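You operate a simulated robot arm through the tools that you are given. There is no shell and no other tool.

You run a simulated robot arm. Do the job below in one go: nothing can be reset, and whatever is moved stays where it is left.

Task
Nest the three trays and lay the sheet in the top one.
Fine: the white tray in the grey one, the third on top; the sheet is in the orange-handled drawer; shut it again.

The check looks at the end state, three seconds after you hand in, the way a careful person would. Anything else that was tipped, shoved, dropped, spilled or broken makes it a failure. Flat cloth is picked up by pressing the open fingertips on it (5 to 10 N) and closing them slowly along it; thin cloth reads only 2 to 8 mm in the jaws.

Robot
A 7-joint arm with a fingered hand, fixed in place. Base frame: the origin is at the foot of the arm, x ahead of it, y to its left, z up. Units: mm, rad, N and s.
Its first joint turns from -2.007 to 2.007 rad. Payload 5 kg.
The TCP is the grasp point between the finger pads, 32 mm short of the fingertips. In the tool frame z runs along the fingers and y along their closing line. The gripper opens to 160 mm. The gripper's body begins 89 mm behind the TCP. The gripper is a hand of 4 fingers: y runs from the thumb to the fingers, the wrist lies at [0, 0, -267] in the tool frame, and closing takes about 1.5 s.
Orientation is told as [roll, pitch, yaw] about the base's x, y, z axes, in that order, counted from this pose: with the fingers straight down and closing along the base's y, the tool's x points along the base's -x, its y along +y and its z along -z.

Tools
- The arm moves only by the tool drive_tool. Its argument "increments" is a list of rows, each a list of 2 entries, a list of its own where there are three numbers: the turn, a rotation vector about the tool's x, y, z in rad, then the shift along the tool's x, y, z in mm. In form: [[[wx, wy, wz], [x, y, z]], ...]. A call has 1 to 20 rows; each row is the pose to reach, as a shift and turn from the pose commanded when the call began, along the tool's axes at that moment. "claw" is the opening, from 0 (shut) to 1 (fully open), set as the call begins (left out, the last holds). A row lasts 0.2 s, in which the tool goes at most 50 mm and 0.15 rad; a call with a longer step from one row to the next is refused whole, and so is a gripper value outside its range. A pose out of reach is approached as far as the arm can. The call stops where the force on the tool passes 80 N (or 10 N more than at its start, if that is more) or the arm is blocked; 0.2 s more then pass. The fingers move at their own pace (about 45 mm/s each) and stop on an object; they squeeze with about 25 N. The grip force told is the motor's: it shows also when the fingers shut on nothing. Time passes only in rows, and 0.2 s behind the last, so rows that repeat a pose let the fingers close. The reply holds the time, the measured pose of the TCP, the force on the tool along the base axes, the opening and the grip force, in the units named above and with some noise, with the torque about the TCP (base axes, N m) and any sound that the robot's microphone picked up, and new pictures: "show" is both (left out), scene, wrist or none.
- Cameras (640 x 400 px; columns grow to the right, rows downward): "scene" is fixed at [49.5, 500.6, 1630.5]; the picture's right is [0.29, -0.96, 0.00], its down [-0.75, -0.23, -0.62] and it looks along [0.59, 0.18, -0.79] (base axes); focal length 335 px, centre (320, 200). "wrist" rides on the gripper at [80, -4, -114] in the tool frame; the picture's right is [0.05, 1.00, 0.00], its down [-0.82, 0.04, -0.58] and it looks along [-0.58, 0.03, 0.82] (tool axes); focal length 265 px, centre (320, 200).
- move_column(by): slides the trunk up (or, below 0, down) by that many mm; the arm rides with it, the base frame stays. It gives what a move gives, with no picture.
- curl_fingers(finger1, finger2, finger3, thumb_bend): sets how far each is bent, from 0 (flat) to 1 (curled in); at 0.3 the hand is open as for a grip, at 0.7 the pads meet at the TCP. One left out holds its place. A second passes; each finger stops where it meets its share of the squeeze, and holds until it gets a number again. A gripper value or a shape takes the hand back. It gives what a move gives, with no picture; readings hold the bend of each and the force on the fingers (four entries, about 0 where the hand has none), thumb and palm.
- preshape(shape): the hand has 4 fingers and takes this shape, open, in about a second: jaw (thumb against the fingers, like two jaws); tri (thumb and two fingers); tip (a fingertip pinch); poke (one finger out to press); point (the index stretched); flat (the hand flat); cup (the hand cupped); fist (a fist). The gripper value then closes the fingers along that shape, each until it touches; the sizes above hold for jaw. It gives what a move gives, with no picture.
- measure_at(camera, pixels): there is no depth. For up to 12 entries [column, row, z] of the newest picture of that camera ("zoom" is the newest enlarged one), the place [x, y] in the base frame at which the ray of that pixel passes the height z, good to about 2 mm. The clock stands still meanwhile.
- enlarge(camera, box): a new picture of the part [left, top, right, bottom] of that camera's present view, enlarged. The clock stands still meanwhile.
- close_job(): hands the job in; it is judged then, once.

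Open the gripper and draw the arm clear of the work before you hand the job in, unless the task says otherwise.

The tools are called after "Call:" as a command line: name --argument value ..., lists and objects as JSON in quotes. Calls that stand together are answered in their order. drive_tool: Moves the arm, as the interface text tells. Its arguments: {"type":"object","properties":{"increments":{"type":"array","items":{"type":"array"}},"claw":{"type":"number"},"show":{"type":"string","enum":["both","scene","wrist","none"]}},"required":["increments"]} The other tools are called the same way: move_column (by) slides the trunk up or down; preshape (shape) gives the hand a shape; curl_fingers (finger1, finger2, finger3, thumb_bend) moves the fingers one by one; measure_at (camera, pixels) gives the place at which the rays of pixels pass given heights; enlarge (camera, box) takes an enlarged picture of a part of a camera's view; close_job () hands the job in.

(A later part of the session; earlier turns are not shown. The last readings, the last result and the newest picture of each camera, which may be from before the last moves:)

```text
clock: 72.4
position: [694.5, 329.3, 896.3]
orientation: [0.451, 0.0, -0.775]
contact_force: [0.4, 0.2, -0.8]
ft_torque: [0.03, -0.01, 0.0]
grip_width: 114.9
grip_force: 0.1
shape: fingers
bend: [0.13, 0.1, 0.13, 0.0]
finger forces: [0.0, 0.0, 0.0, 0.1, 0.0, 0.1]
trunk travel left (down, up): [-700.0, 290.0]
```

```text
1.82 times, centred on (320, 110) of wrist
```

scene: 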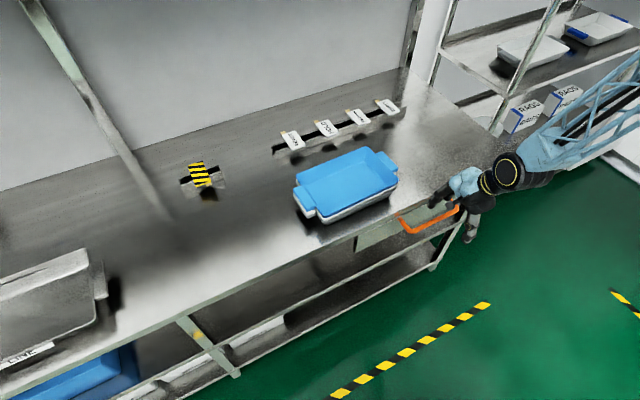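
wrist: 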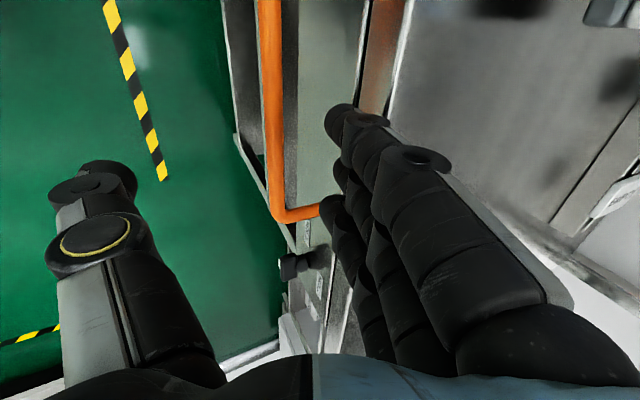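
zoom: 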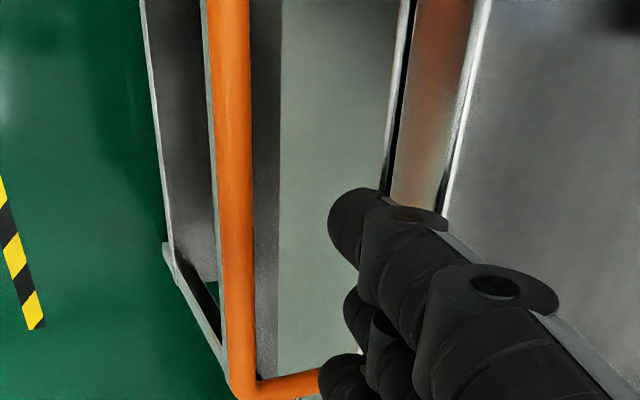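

Clear still. I continue 45 mm down and 7 mm inward.

Call:
drive_tool --increments '[[[0, 0, 0], [0, -2.7, 8.7]], [[0, 0, 0], [0, -5.3, 17.4]], [[0, 0, 0], [0, -8, 26]], [[0, 0, 0], [0, -10.6, 35]], [[0, 0, 0], [0, -13.3, 43.5]], [[0, 0, 0], [0, -13.3, 43.5]]]'

Call:
enlarge --camera "scene" --box '[390, 150, 490, 240]'

Call:
enlarge --camera "wrist" --box '[200, 0, 440, 220]'

```text
clock: 73.8
position: [700.2, 333.8, 849.5]
orientation: [0.452, -0.001, -0.775]
contact_force: [-0.7, -0.6, 0.0]
ft_torque: [-0.02, 0.02, 0.01]
grip_width: 114.7
grip_force: 0.5
shape: fingers
bend: [0.13, 0.11, 0.13, 0.0]
finger forces: [0.0, 1.2, 0.1, 0.1, 0.0, 0.0]
trunk travel left (down, up): [-700.0, 290.0]
```

scene: 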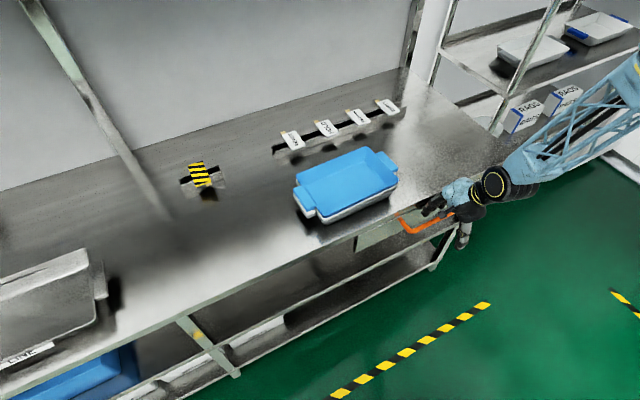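
wrist: 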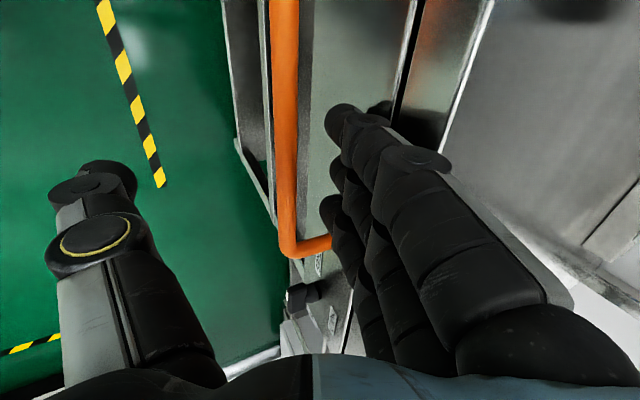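

```text
4.44 times, centred on (440, 195) of scene
```

zoom: 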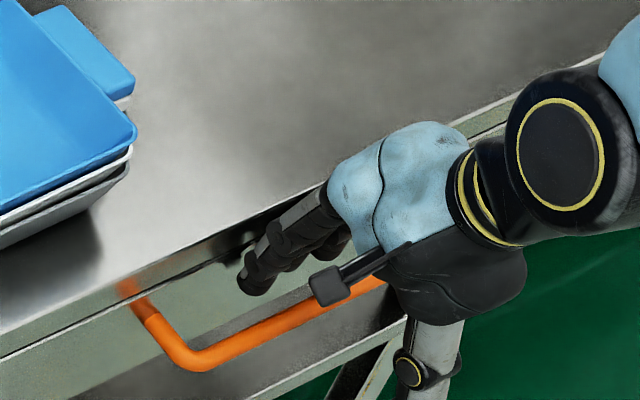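

```text
1.82 times, centred on (320, 110) of wrist
```

zoom: 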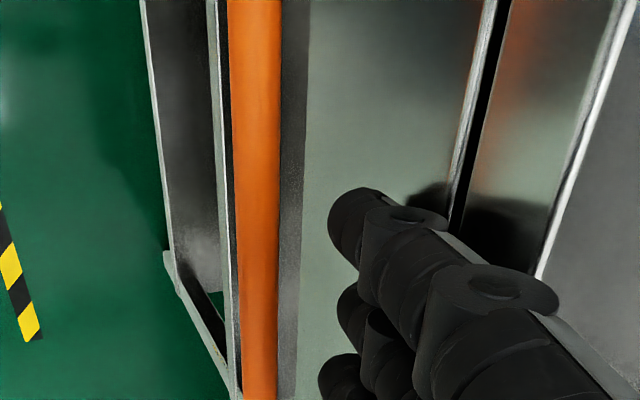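

The fingers are behind the bar (middle finger grazing the front at 1.2 N). I go straight down 44 mm more so the tips pass below the bar.

Call:
drive_tool --increments '[[[0, 0, 0], [0, -4.8, 9.9]], [[0, 0, 0], [0, -9.6, 19.8]], [[0, 0, 0], [0, -14.4, 29.7]], [[0, 0, 0], [0, -19.2, 39.6]], [[0, 0, 0], [0, -19.2, 39.6]]]'

Call:
enlarge --camera "scene" --box '[390, 150, 490, 240]'

Call:
enlarge --camera "wrist" --box '[200, 0, 440, 220]'

```text
clock: 75.0
position: [699.2, 335.1, 806.6]
orientation: [0.449, 0.0, -0.775]
contact_force: [-1.2, -1.1, 0.3]
ft_torque: [0.01, 0.07, 0.01]
grip_width: 114.8
grip_force: 0.7
shape: fingers
bend: [0.13, 0.11, 0.13, 0.0]
finger forces: [0.0, 1.4, 0.1, 0.0, 0.0, 0.0]
trunk travel left (down, up): [-700.0, 290.0]
```

scene: 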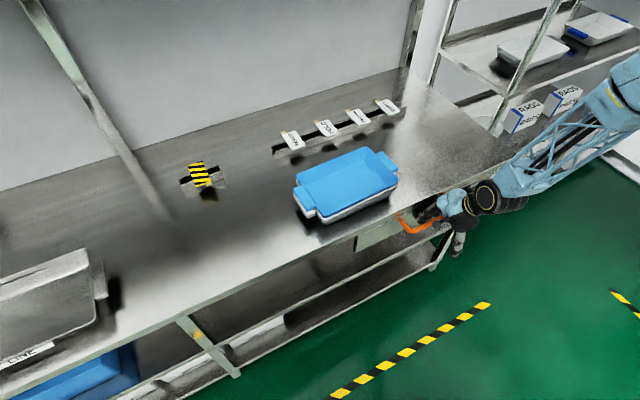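
wrist: 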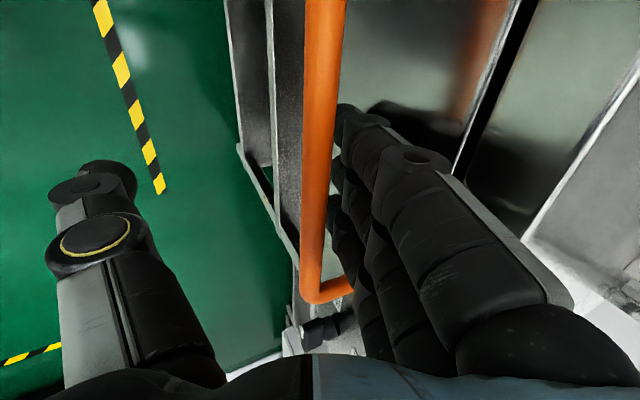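

```text
4.44 times, centred on (440, 195) of scene
```

zoom: 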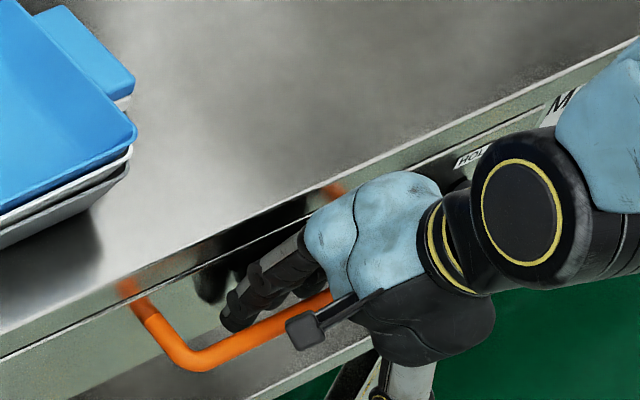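

```text
1.82 times, centred on (320, 110) of wrist
```

zoom: 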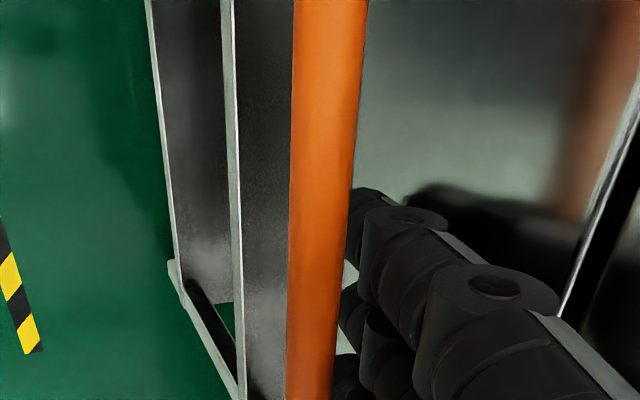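

The bar now passes in front of all the fingers. I pull outward slowly 40 mm and watch the force.

Call:
drive_tool --increments '[[[0, 0, 0], [0, -5.4, -2.6]], [[0, 0, 0], [0, -10.8, -5.2]], [[0, 0, 0], [0, -16.2, -7.8]], [[0, 0, 0], [0, -21.6, -10.4]], [[0, 0, 0], [0, -28, -13.5]], [[0, 0, 0], [0, -36, -17.4]], [[0, 0, 0], [0, -36, -17.4]]]'

Call:
enlarge --camera "scene" --box '[380, 150, 500, 260]'

```text
clock: 76.6
position: [670.1, 306.4, 805.7]
orientation: [0.448, 0.0, -0.776]
contact_force: [0.3, -0.3, 0.0]
ft_torque: [0.01, 0.02, -0.02]
grip_width: 115.8
grip_force: 0.2
shape: fingers
bend: [0.12, 0.1, 0.12, 0.0]
finger forces: [0.5, 0.0, 0.0, 0.0, 0.1, 0.0]
trunk travel left (down, up): [-700.0, 290.0]
```

scene: 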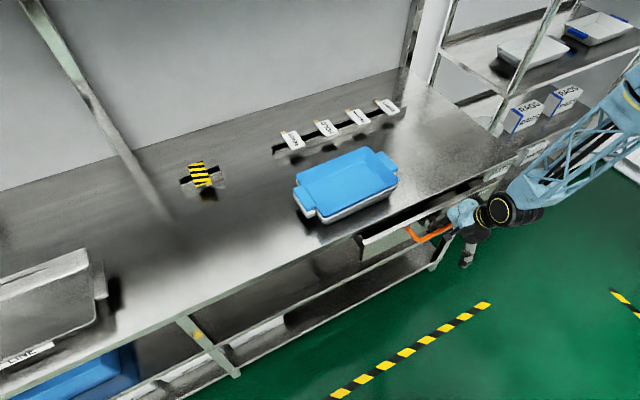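
wrist: 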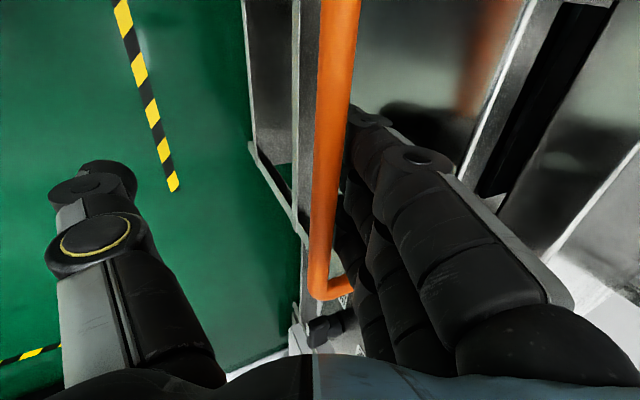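

```text
3.64 times, centred on (440, 205) of scene
```

zoom: 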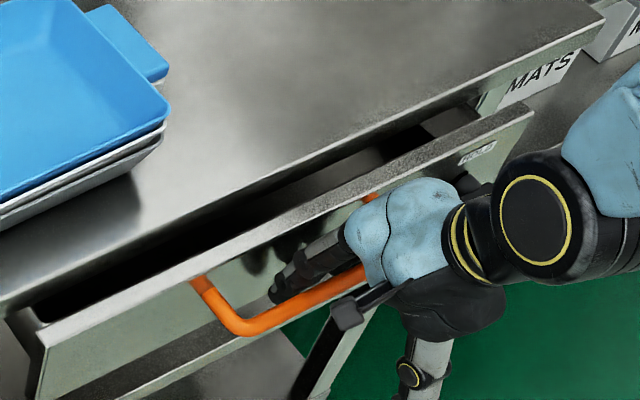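

The drawer is open ~40 mm and slides with little force. I keep pulling another 130 mm smoothly.

Call:
drive_tool --increments '[[[0, 0, 0], [0, -9, -4.4]], [[0, 0, 0], [0, -19, -9.2]], [[0, 0, 0], [0, -30, -14.5]], [[0, 0, 0], [0, -41, -19.9]], [[0, 0, 0], [0, -52, -25.2]], [[0, 0, 0], [0, -63, -30.5]], [[0, 0, 0], [0, -74, -35.8]], [[0, 0, 0], [0, -85, -41.2]], [[0, 0, 0], [0, -96, -46.5]], [[0, 0, 0], [0, -107, -51.8]], [[0, 0, 0], [0, -117, -56.7]], [[0, 0, 0], [0, -117, -56.7]]]'

Call:
enlarge --camera "scene" --box '[360, 150, 520, 290]'

```text
clock: 79.2
position: [580.1, 211.2, 807.3]
orientation: [0.449, 0.0, -0.776]
contact_force: [0.7, -0.5, -0.8]
ft_torque: [0.01, -0.01, 0.01]
grip_width: 115.8
grip_force: 0.2
shape: fingers
bend: [0.12, 0.1, 0.12, 0.0]
finger forces: [0.2, 0.1, 0.0, 0.0, 0.0, 0.0]
trunk travel left (down, up): [-700.0, 290.0]
```

scene: 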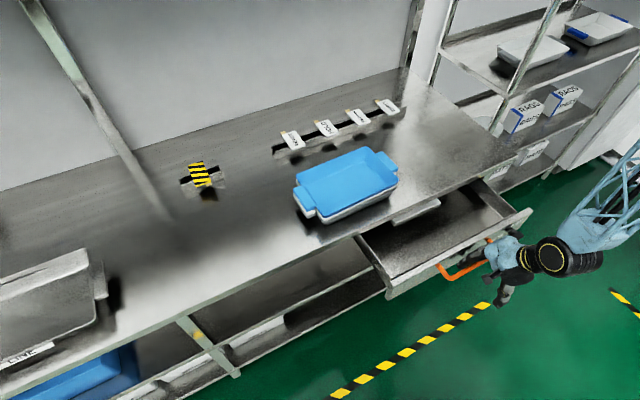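
wrist: 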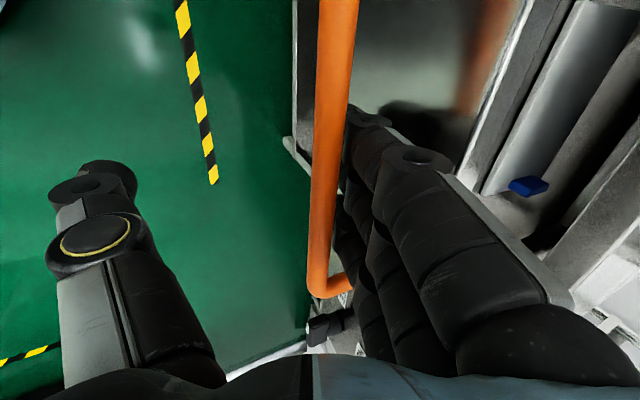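

```text
2.86 times, centred on (440, 220) of scene
```

zoom: 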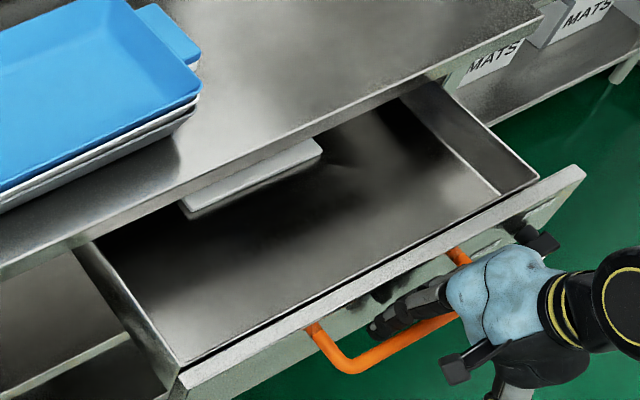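

A white item appears in the drawer under the table edge (zoom ~250,180). I pull another 110 mm to expose it.

Call:
drive_tool --increments '[[[0, 0, 0], [0, -9, -4.4]], [[0, 0, 0], [0, -19, -9.2]], [[0, 0, 0], [0, -30, -14.5]], [[0, 0, 0], [0, -41, -19.9]], [[0, 0, 0], [0, -52, -25.2]], [[0, 0, 0], [0, -63, -30.5]], [[0, 0, 0], [0, -74, -35.8]], [[0, 0, 0], [0, -85, -41.2]], [[0, 0, 0], [0, -99, -48]], [[0, 0, 0], [0, -99, -48]]]'

Call:
enlarge --camera "scene" --box '[360, 150, 560, 310]'

```text
clock: 81.4
position: [501.8, 135.0, 808.4]
orientation: [0.45, 0.0, -0.777]
contact_force: [0.6, 0.6, 0.0]
ft_torque: [0.0, 0.01, -0.01]
grip_width: 115.5
grip_force: 0.0
shape: fingers
bend: [0.12, 0.1, 0.12, 0.0]
finger forces: [0.0, 0.0, 0.0, 0.0, 0.0, 0.0]
trunk travel left (down, up): [-700.0, 290.0]
```

scene: 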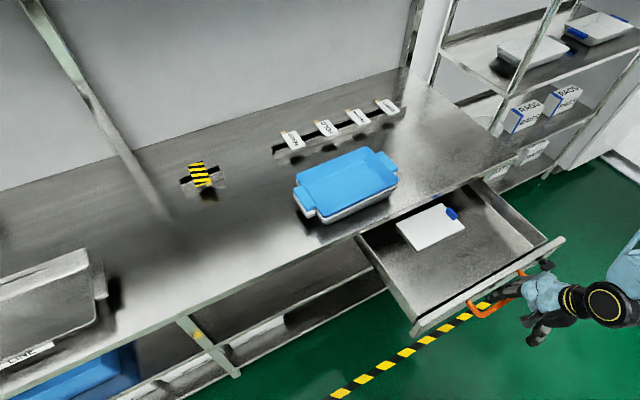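
wrist: 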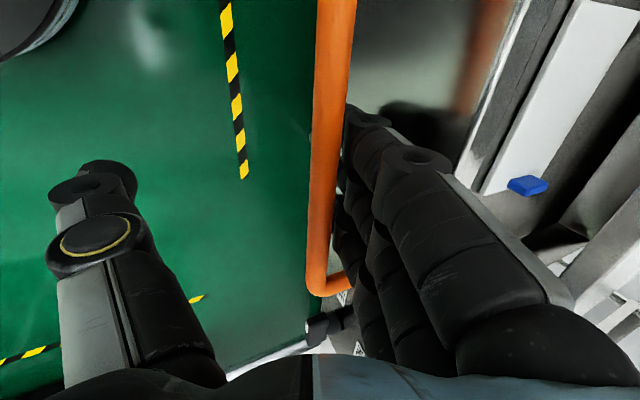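

```text
2.50 times, centred on (460, 230) of scene
```

zoom: 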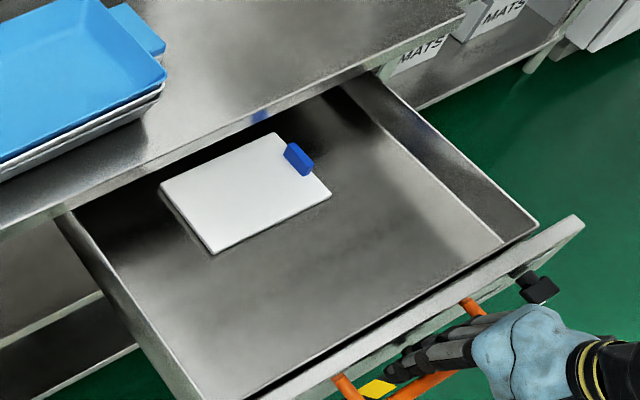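

The sheet is a white panel with a blue tab (zoom ~298,158). The drawer is open enough, so I unhook: inward 5 mm, then up along the same path.

Call:
drive_tool --increments '[[[0, 0, 0], [0, 4.5, 2.2]], [[0, 0, 0], [0, 4.5, 2.2]], [[0, 0, 0], [0, 14, -17.6]], [[0, 0, 0], [0, 23.7, -37.4]], [[0, 0, 0], [0, 30.4, -59]], [[0, 0, 0], [0, 37, -80.9]], [[0, 0, 0], [0, 45.6, -110]], [[0, 0, 0], [0, 67, -155]], [[0, 0, 0], [0, 89, -200]], [[0, 0, 0], [0, 110, -245]], [[0, 0, 0], [0, 110, -245]]]'

Call:
enlarge --camera "scene" --box '[360, 150, 560, 310]'

```text
clock: 83.8
position: [497.8, 128.3, 1071.1]
orientation: [0.449, 0.0, -0.775]
contact_force: [-0.9, 1.0, -0.9]
ft_torque: [0.01, 0.0, -0.01]
grip_width: 115.6
grip_force: 0.0
shape: fingers
bend: [0.12, 0.1, 0.12, 0.0]
finger forces: [0.0, 0.0, 0.0, 0.0, 0.1, 0.0]
trunk travel left (down, up): [-700.0, 290.0]
```

scene: 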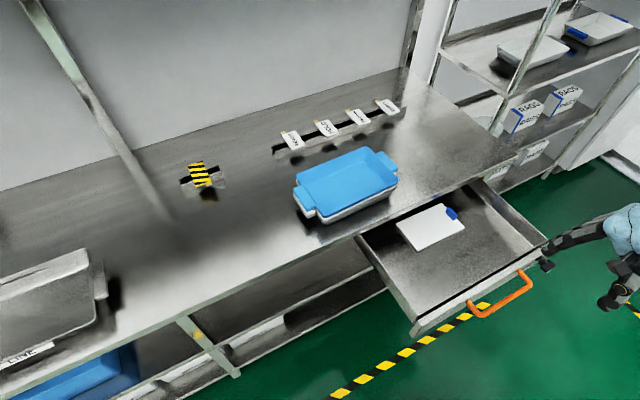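
wrist: 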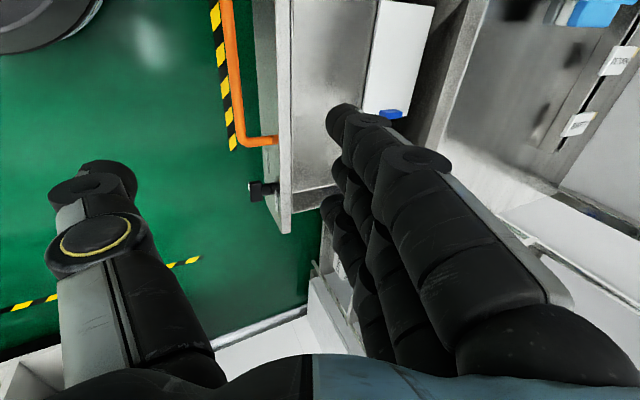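

```text
2.50 times, centred on (460, 230) of scene
```

zoom: 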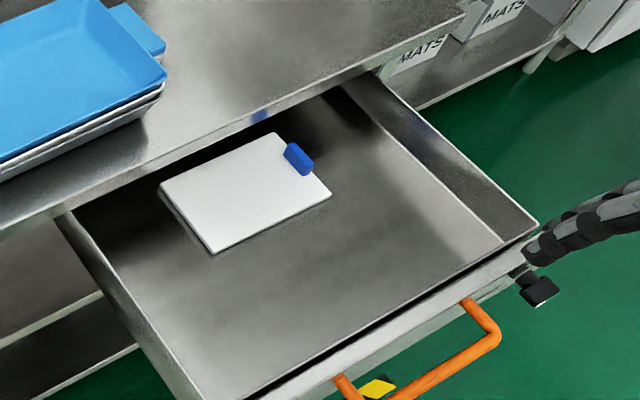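

The drawer stays open. I go back to upright orientation and the jaw shape while moving above the sheet, first triangulating the blue tab and sheet corners.

Call:
measure_at --camera "scene" --pixels '[[451.2, 213.2, 740], [451.2, 213.2, 820], [464, 227, 740], [464, 227, 820], [416.4, 251.2, 740], [396, 225.6, 740], [440, 203.6, 740]]'

Call:
measure_at --camera "wrist" --pixels '[[389, 113, 740], [389, 113, 820]]'

Call:
preshape --shape "jaw"

```text
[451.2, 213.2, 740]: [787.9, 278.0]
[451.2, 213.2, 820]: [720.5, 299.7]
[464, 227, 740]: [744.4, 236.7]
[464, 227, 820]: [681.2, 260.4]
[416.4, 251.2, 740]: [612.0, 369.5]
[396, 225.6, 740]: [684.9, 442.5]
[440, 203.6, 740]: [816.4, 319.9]
```

```text
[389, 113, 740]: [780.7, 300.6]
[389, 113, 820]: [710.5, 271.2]
```

```text
clock: 84.7
position: [496.3, 128.5, 1071.7]
orientation: [0.451, 0.001, -0.777]
contact_force: [-0.3, 0.0, -0.2]
ft_torque: [0.06, 0.01, -0.03]
grip_width: 159.9
grip_force: 0.1
shape: jaw
bend: [0.3, 0.3, 0.3, 0.3]
finger forces: [0.0, 0.0, 0.1, 0.1, 0.0, 0.1]
trunk travel left (down, up): [-700.0, 290.0]
```

The sheet (~180×100 mm, tab near (758,288,775)) still lies partly under the table edge, so the drawer must come out further. I'll reuse the flat-hand shape to press on the inside of the drawer front; first I measure the front panel.

Call:
preshape --shape "flat"

Call:
curl_fingers --thumb_bend 0.0

Call:
enlarge --camera "scene" --box '[400, 200, 570, 330]'

Call:
measure_at --camera "scene" --pixels '[[492, 282, 840], [492, 282, 860], [413, 333, 850], [562, 239, 850], [480, 288, 850]]'

```text
clock: 85.6
position: [497.1, 127.7, 1072.1]
orientation: [0.451, -0.001, -0.775]
contact_force: [-0.1, -0.1, 0.0]
ft_torque: [0.01, -0.02, 0.01]
grip_width: 152.4
grip_force: 0.0
shape: flat
bend: [0.13, 0.0, 0.13, 0.22]
finger forces: [0.1, 0.0, 0.0, 0.0, 0.1, 0.0]
trunk travel left (down, up): [-700.0, 290.0]
```

```text
clock: 86.6
position: [496.9, 127.3, 1072.4]
orientation: [0.45, -0.001, -0.777]
contact_force: [0.6, 0.5, 0.6]
ft_torque: [-0.01, -0.02, 0.03]
grip_width: 115.2
grip_force: 0.1
shape: fingers
bend: [0.13, 0.08, 0.13, 0.0]
finger forces: [0.0, 0.1, 0.1, 0.1, 0.1, 0.1]
trunk travel left (down, up): [-700.0, 290.0]
```

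```text
3.08 times, centred on (485, 265) of scene
```

zoom: 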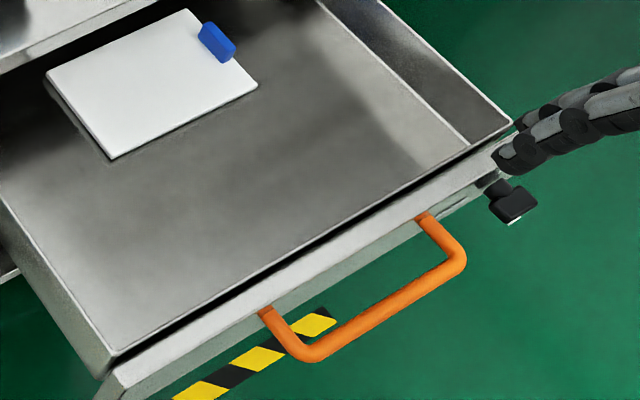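

```text
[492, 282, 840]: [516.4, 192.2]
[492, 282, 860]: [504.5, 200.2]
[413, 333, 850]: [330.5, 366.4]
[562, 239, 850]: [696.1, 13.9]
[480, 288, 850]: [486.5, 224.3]
```

The front panel is at N≈497 with its top near z≈850. The open thumb would land on the handle bar, so I go back to plain "flat" and enter the drawer just behind the front panel.

Call:
preshape --shape "flat"

Call:
drive_tool --increments '[[[0, 0, 0], [0, 25, 12]], [[0, 0, 0], [0, 50, 24]], [[0, 0, 0], [0, 81, 39]], [[0, 0, 0], [0, 70, 62]], [[0, 0, 0], [0, 50, 103]], [[0, 0, 0], [0, 30, 145]], [[0, 0, 0], [0, 10, 186]], [[0, 0, 0], [0, 1, 205]], [[0, 0, 0], [0, 1, 205]]]'

Call:
enlarge --camera "scene" --box '[400, 190, 570, 320]'

```text
clock: 87.5
position: [498.4, 126.6, 1071.6]
orientation: [0.451, 0.0, -0.777]
contact_force: [0.3, -0.5, 0.1]
ft_torque: [-0.02, 0.0, -0.01]
grip_width: 152.3
grip_force: 0.1
shape: flat
bend: [0.13, 0.0, 0.13, 0.22]
finger forces: [0.0, 0.1, 0.1, 0.0, 0.0, 0.0]
trunk travel left (down, up): [-700.0, 290.0]
```

```text
clock: 89.5
position: [562.5, 195.6, 890.0]
orientation: [0.451, 0.0, -0.776]
contact_force: [0.6, 0.5, 0.0]
ft_torque: [0.02, -0.02, 0.03]
grip_width: 152.2
grip_force: 0.0
shape: flat
bend: [0.12, 0.0, 0.12, 0.22]
finger forces: [0.1, 0.0, 0.0, 0.1, 0.0, 0.2]
trunk travel left (down, up): [-700.0, 290.0]
```

scene: 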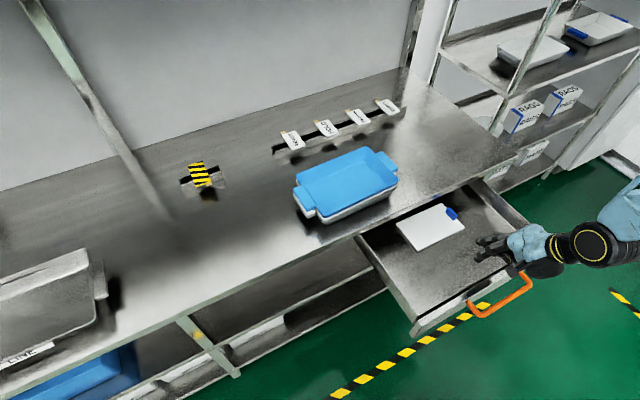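
wrist: 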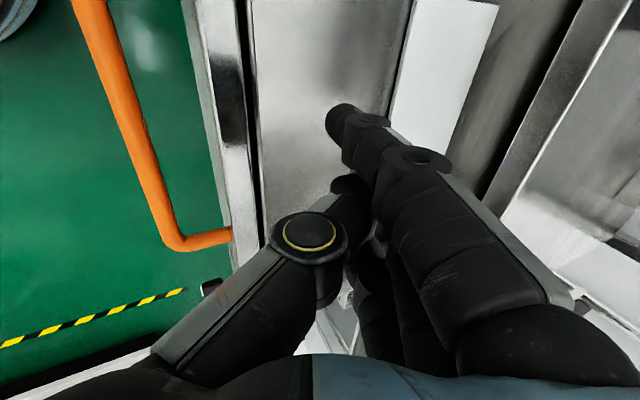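

```text
3.08 times, centred on (485, 255) of scene
```

zoom: 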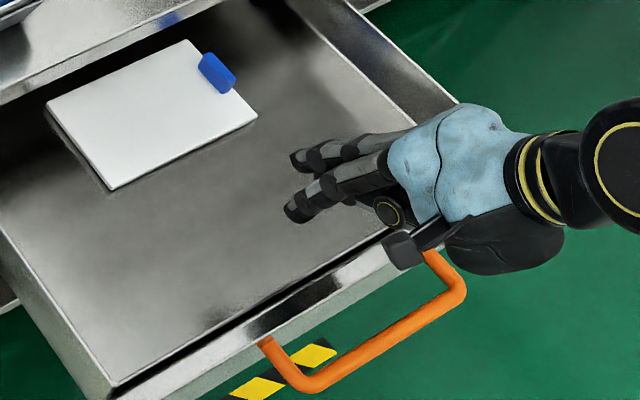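

The fingers are above the inside of the drawer. I lower 45 mm and then move outward about 40 mm until contact with the front panel.

Call:
drive_tool --increments '[[[0, 0, 0], [0, -10, 20]], [[0, 0, 0], [0, -19.6, 40.5]], [[0, 0, 0], [0, -29, 36]], [[0, 0, 0], [0, -38, 31.7]], [[0, 0, 0], [0, -47, 27.3]], [[0, 0, 0], [0, -55, 23.4]], [[0, 0, 0], [0, -55, 23.4]]]'

Call:
enlarge --camera "scene" --box '[400, 190, 570, 320]'

```text
clock: 91.1
position: [533.3, 166.4, 846.4]
orientation: [0.449, 0.0, -0.775]
contact_force: [1.4, -1.1, 0.3]
ft_torque: [0.03, -0.04, 0.02]
grip_width: 0.2
grip_force: 0.0
shape: flat
bend: [0.12, 0.0, 0.12, 0.22]
finger forces: [0.4, 0.0, 0.2, 0.0, 0.0, 0.0]
trunk travel left (down, up): [-700.0, 290.0]
```

scene: 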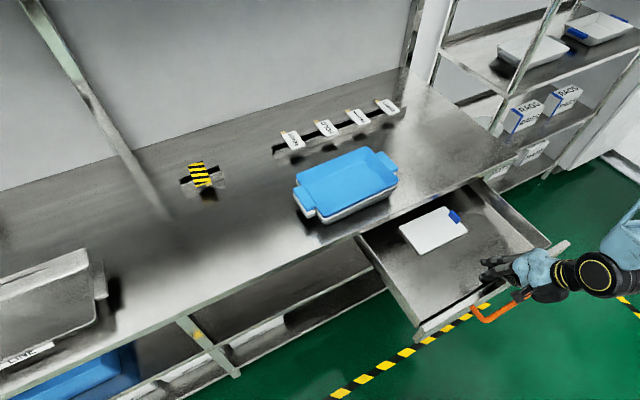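
wrist: 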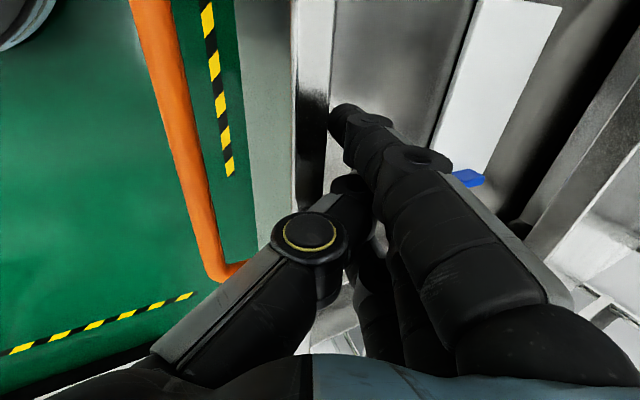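

```text
3.08 times, centred on (485, 255) of scene
```

zoom: 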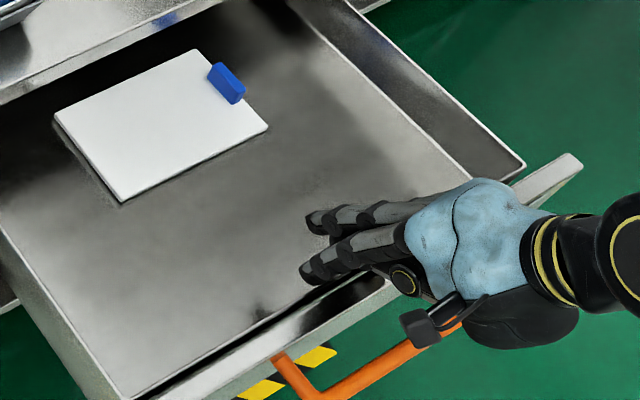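

Contact made — the drawer already moved a few millimetres. I pull it out another 80 mm.

Call:
drive_tool --increments '[[[0, 0, 0], [0, -9, -4.4]], [[0, 0, 0], [0, -18, -8.7]], [[0, 0, 0], [0, -27, -13.1]], [[0, 0, 0], [0, -36, -17.4]], [[0, 0, 0], [0, -45, -21.8]], [[0, 0, 0], [0, -54, -26.2]], [[0, 0, 0], [0, -63, -30.5]], [[0, 0, 0], [0, -72, -34.9]], [[0, 0, 0], [0, -72, -34.9]]]'

Call:
enlarge --camera "scene" --box '[380, 180, 570, 330]'

```text
clock: 92.9
position: [491.1, 120.7, 849.9]
orientation: [0.483, -0.01, -0.771]
contact_force: [30.1, 35.4, 26.5]
ft_torque: [1.23, -0.85, 0.06]
grip_width: 0.0
grip_force: 0.1
shape: flat
bend: [0.0, 0.0, 0.0, 0.25]
finger forces: [22.9, 0.1, 18.1, 0.1, 0.0, 0.0]
trunk travel left (down, up): [-700.0, 290.0]
stopped in row 8: the force on the tool passed its limit at 81 N (the readings are from after the stop); the commanded pose is now the measured one
```

scene: 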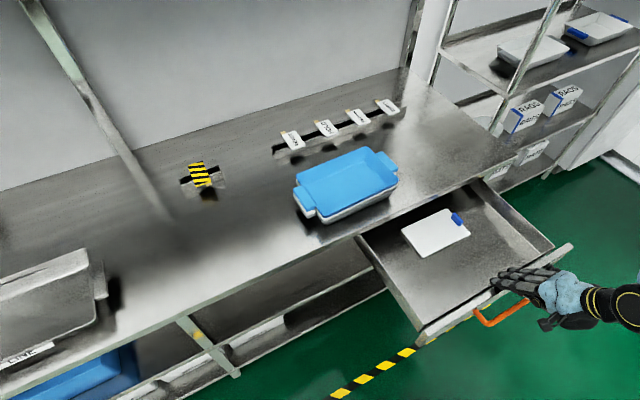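
wrist: 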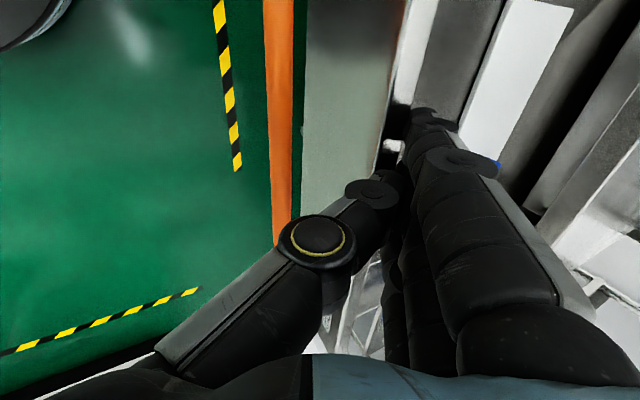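

```text
2.67 times, centred on (475, 255) of scene
```

zoom: 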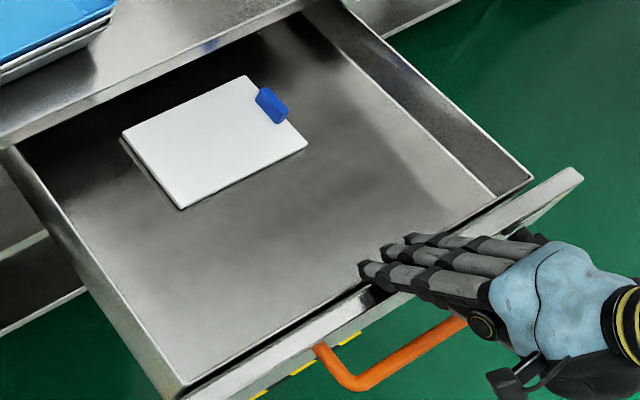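

The drawer is at its end stop (81 N). I ease back inward 12 mm, then lift the hand out and re-measure the sheet.

Call:
drive_tool --increments '[[[0, 0, 0], [0, 9, 4.5]], [[0, 0, 0], [0, 14, 7]], [[0, 0, 0], [0, 24, -11]], [[0, 0, 0], [0, 43, -47]], [[0, 0, 0], [0, 66, -91]], [[0, 0, 0], [0, 89, -135]], [[0, 0, 0], [0, 112, -179]], [[0, 0, 0], [0, 112, -179]]]'

Call:
measure_at --camera "scene" --pixels '[[456.6, 219, 775], [470.5, 234.4, 770], [423.6, 258, 770], [400.8, 229.9, 770], [447.6, 208.5, 770], [470.5, 234.4, 790], [423.6, 258, 790], [400.8, 229.9, 790], [447.6, 208.5, 790]]'

Call:
enlarge --camera "scene" --box '[390, 195, 490, 270]'

```text
clock: 94.7
position: [499.1, 130.3, 1058.2]
orientation: [0.466, -0.004, -0.774]
contact_force: [0.2, 0.5, 0.5]
ft_torque: [0.01, -0.03, 0.02]
grip_width: 0.0
grip_force: 0.0
shape: flat
bend: [0.12, 0.0, 0.12, 0.22]
finger forces: [0.0, 0.0, 0.0, 0.0, 0.0, 0.1]
trunk travel left (down, up): [-700.0, 290.0]
```

scene: 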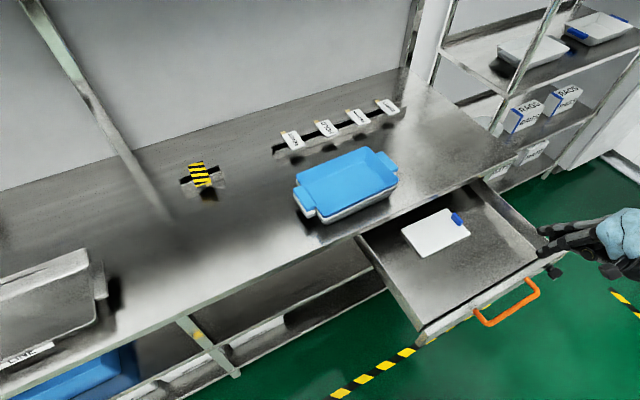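
wrist: 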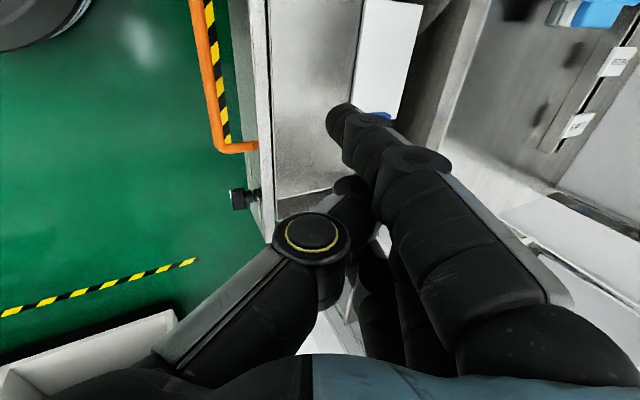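

```text
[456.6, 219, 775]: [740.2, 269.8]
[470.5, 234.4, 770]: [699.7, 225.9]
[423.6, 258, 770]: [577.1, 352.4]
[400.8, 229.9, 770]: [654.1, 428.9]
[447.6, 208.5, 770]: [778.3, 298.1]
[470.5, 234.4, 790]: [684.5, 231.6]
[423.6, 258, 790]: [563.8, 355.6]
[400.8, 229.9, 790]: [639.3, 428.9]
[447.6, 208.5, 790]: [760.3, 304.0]
```

```text
5.33 times, centred on (440, 232) of scene
```

zoom: 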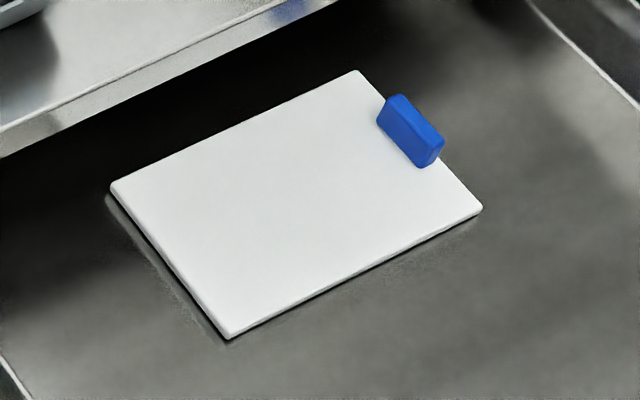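

The sheet lies flat with a raised blue tab (~(740,270)) on its right edge, just clear of the table edge. I'll grip the tab, closing along the table edge direction, so I untilt, take the jaw shape and yaw +90° here in free space.

Call:
drive_tool --increments '[[[0.12, 0, 0], [0, 0, 0]], [[0.24, 0, 0], [0, 0, 0]], [[0.36, 0, 0], [0, 0, 0]], [[0.466, 0, 0], [0, 0, 0]], [[0.466, 0, 0], [0, 0, 0]]]' --show "none"

Call:
drive_tool --claw 0.35 --increments '[[[0, 0, -0.14], [0, 0, 0]], [[0, 0, -0.28], [0, 0, 0]], [[0, 0, -0.42], [0, 0, 0]], [[0, 0, -0.56], [0, 0, 0]], [[0, 0, -0.7], [0, 0, 0]], [[0, 0, -0.84], [0, 0, 0]], [[0, 0, -0.98], [0, 0, 0]], [[0, 0, -1.12], [0, 0, 0]], [[0, 0, -1.26], [0, 0, 0]], [[0, 0, -1.4], [0, 0, 0]], [[0, 0, -1.54], [0, 0, 0]], [[0, 0, -1.57], [0, 0, 0]], [[0, 0, -1.57], [0, 0, 0]]]'

```text
clock: 95.9
position: [498.1, 130.6, 1056.8]
orientation: [0.001, -0.006, -0.774]
contact_force: [-0.9, -1.3, 0.5]
ft_torque: [0.01, 0.02, -0.01]
grip_width: 0.0
grip_force: 0.1
shape: flat
bend: [0.12, 0.0, 0.12, 0.22]
finger forces: [0.1, 0.0, 0.0, 0.1, 0.0, 0.0]
trunk travel left (down, up): [-700.0, 290.0]
```

```text
clock: 98.7
position: [498.9, 129.7, 1057.6]
orientation: [-0.005, -0.002, 0.795]
contact_force: [-0.2, -0.3, 0.3]
ft_torque: [0.0, 0.01, 0.01]
grip_width: 0.0
grip_force: 0.0
shape: flat
bend: [0.12, 0.0, 0.12, 0.22]
finger forces: [0.0, 0.1, 0.0, 0.1, 0.1, 0.1]
trunk travel left (down, up): [-700.0, 290.0]
```

scene: 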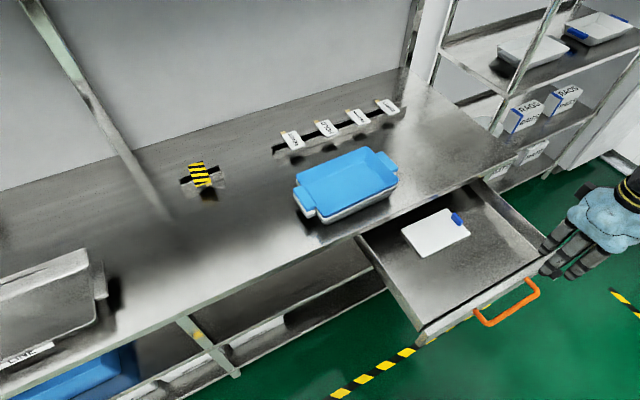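
wrist: 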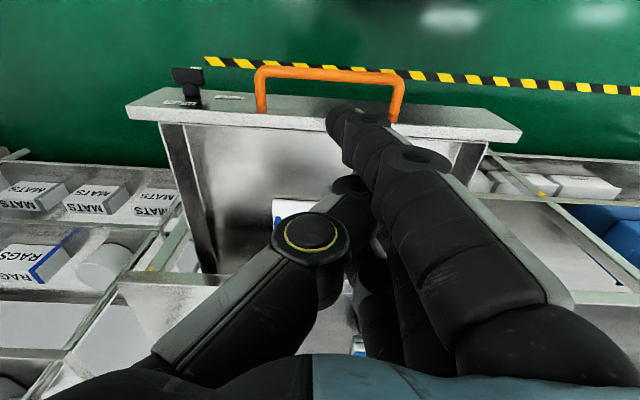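

The 90° yaw worked. I switch to jaw, set the opening to ~55 mm, and hover above the tab at z≈940.

Call:
preshape --shape "jaw"

Call:
drive_tool --claw 0.35 --increments '[[[0, 0, 0], [-38, -10, 10]], [[0, 0, 0], [-77, -20, 25]], [[0, 0, 0], [-115, -30, 45]], [[0, 0, 0], [-154, -40, 65]], [[0, 0, 0], [-192, -50, 85]], [[0, 0, 0], [-230, -60, 105]], [[0, 0, 0], [-269, -71, 117]], [[0, 0, 0], [-269, -71, 117]], [[0, 0, 0], [-269, -71, 117]]]'

Call:
enlarge --camera "wrist" --box '[220, 100, 440, 260]'

Call:
enlarge --camera "scene" --box '[400, 150, 520, 260]'

```text
clock: 99.6
position: [498.5, 129.7, 1057.7]
orientation: [-0.005, -0.002, 0.796]
contact_force: [0.4, -0.2, -0.6]
ft_torque: [0.04, 0.0, 0.01]
grip_width: 160.0
grip_force: 0.1
shape: jaw
bend: [0.3, 0.3, 0.3, 0.3]
finger forces: [0.0, 0.0, 0.0, 0.0, 0.0, 0.0]
trunk travel left (down, up): [-700.0, 290.0]
```

```text
clock: 101.6
position: [738.5, 270.8, 944.5]
orientation: [-0.007, -0.002, 0.795]
contact_force: [-0.5, -0.5, 0.4]
ft_torque: [-0.06, 0.0, 0.02]
grip_width: 56.7
grip_force: 0.0
shape: jaw
bend: [0.73, 0.73, 0.73, 0.7]
finger forces: [0.0, 0.1, 0.1, 0.1, 0.0, 0.0]
trunk travel left (down, up): [-700.0, 290.0]
```

scene: 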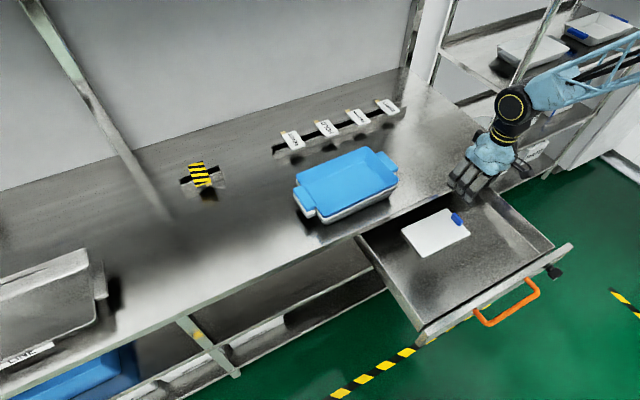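
wrist: 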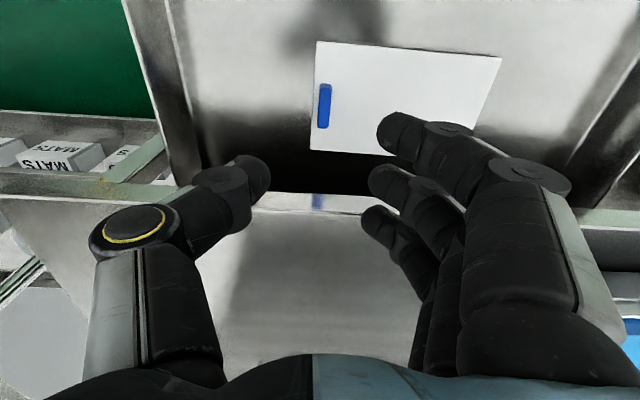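

```text
2.50 times, centred on (330, 180) of wrist
```

zoom: 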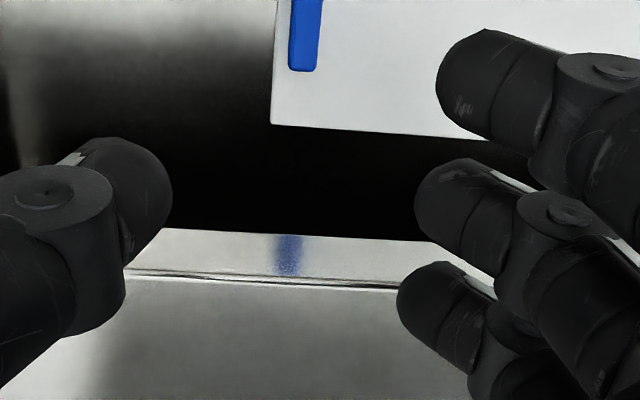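

```text
3.64 times, centred on (460, 205) of scene
```

zoom: 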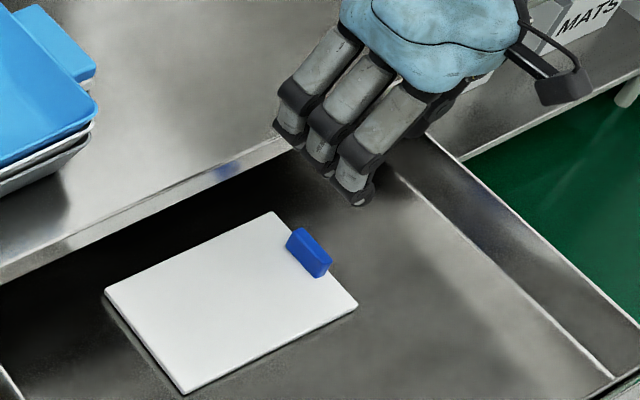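

The tab is almost right below the TCP (about tool x +2, y +4). I shift slightly so the fingers straddle it evenly, and descend to z≈835.

Call:
drive_tool --increments '[[[0, 0, 0], [-7, 4, 15]], [[0, 0, 0], [-7, 4, 40]], [[0, 0, 0], [-7, 4, 65]], [[0, 0, 0], [-7, 4, 90]], [[0, 0, 0], [-7, 4, 108]], [[0, 0, 0], [-7, 4, 108]]]'

Call:
enlarge --camera "scene" --box '[410, 170, 510, 250]'

Call:
enlarge --camera "wrist" --box '[210, 60, 450, 250]'

```text
clock: 103.0
position: [741.8, 279.5, 834.3]
orientation: [-0.005, -0.001, 0.797]
contact_force: [0.4, 0.7, -0.1]
ft_torque: [0.0, 0.03, -0.01]
grip_width: 56.5
grip_force: 0.0
shape: jaw
bend: [0.73, 0.73, 0.73, 0.7]
finger forces: [0.0, 0.0, 0.1, 0.0, 0.0, 0.0]
trunk travel left (down, up): [-700.0, 290.0]
```

scene: 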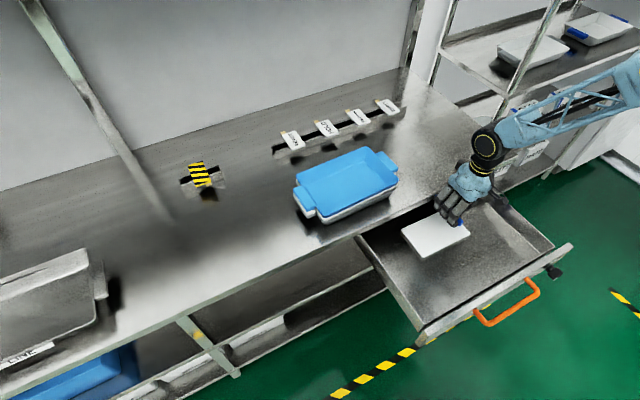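
wrist: 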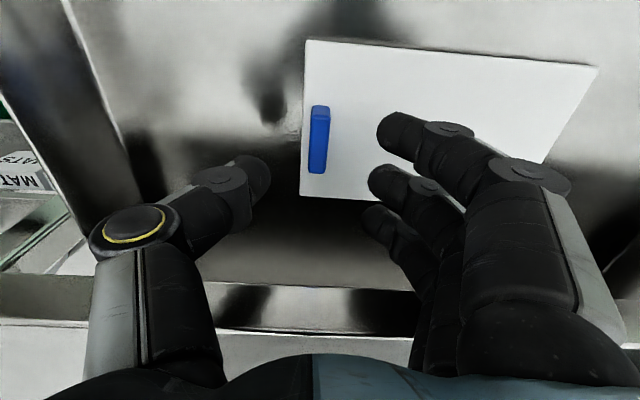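

```text
5.00 times, centred on (460, 210) of scene
```

zoom: 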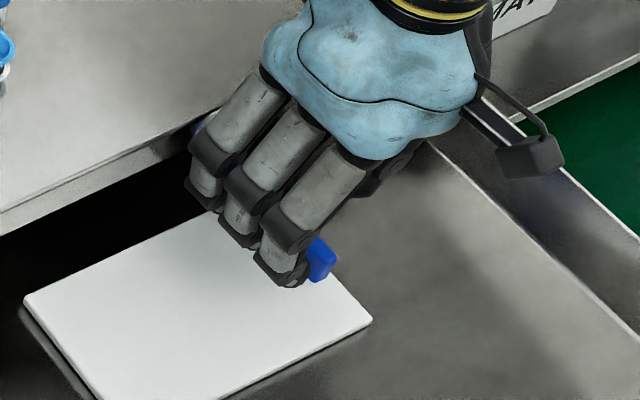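

```text
2.11 times, centred on (330, 155) of wrist
```

zoom: 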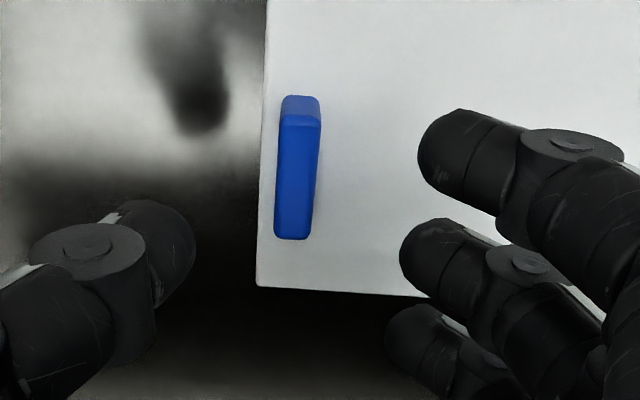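

The tab is now centred between the thumb and the finger row. I descend in small steps, watching for touch on the plate.

Call:
drive_tool --increments '[[[0, 0, 0], [0, 0, 6]], [[0, 0, 0], [0, 0, 12]], [[0, 0, 0], [0, 0, 12]]]' --show "none"

Call:
drive_tool --increments '[[[0, 0, 0], [0, 0, 3]], [[0, 0, 0], [0, 0, 6]], [[0, 0, 0], [0, 0, 6]]]' --show "none"

Call:
drive_tool --increments '[[[0, 0, 0], [0, 0, 3]], [[0, 0, 0], [0, 0, 5]], [[0, 0, 0], [0, 0, 5]]]'

Call:
enlarge --camera "scene" --box '[410, 170, 510, 250]'

Call:
enlarge --camera "wrist" --box '[210, 60, 450, 250]'

```text
clock: 103.8
position: [740.9, 279.4, 822.5]
orientation: [-0.006, -0.003, 0.796]
contact_force: [0.7, -0.2, 0.5]
ft_torque: [0.02, -0.01, 0.0]
grip_width: 56.5
grip_force: 0.1
shape: jaw
bend: [0.73, 0.73, 0.73, 0.7]
finger forces: [0.0, 0.0, 0.0, 0.1, 0.0, 0.1]
trunk travel left (down, up): [-700.0, 290.0]
```

```text
clock: 104.6
position: [740.8, 279.3, 815.6]
orientation: [-0.006, -0.002, 0.796]
contact_force: [0.2, -0.6, 1.0]
ft_torque: [0.0, -0.01, 0.0]
grip_width: 56.7
grip_force: 0.1
shape: jaw
bend: [0.73, 0.73, 0.73, 0.7]
finger forces: [0.0, 0.1, 0.0, 0.0, 0.0, 0.0]
trunk travel left (down, up): [-700.0, 290.0]
```

```text
clock: 105.4
position: [741.1, 279.2, 810.7]
orientation: [-0.005, -0.001, 0.797]
contact_force: [-0.4, 0.1, -0.4]
ft_torque: [-0.01, -0.01, -0.04]
grip_width: 56.6
grip_force: 0.1
shape: jaw
bend: [0.73, 0.73, 0.73, 0.7]
finger forces: [0.1, 0.1, 0.0, 0.0, 0.0, 0.2]
trunk travel left (down, up): [-700.0, 290.0]
```

scene: 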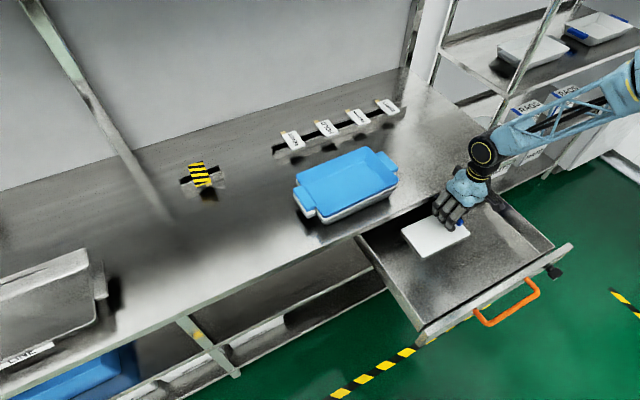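
wrist: 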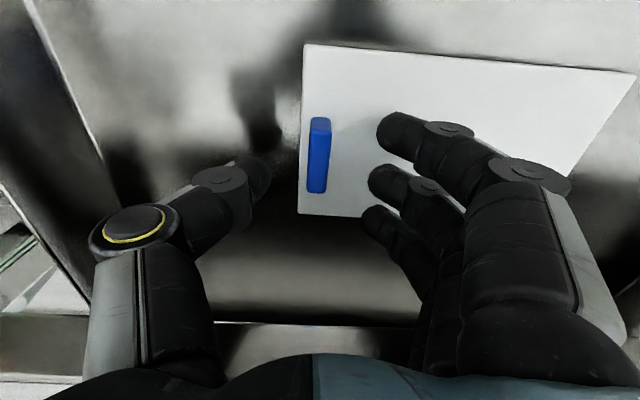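

```text
5.00 times, centred on (460, 210) of scene
```

zoom: 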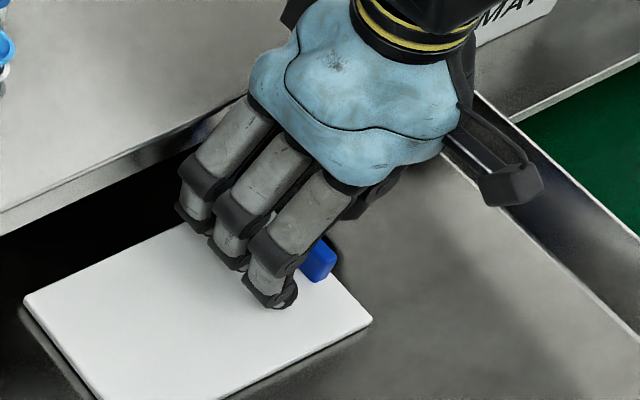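

```text
2.11 times, centred on (330, 155) of wrist
```

zoom: 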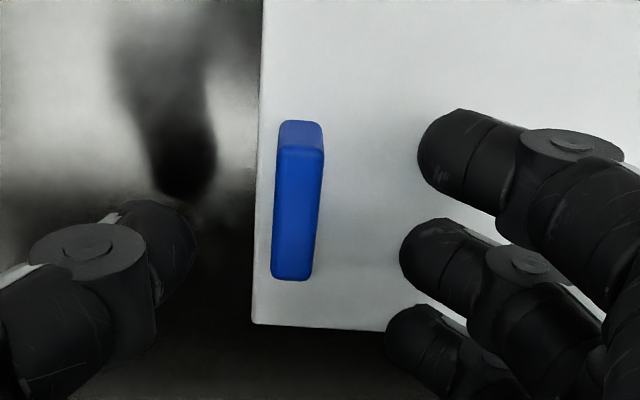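

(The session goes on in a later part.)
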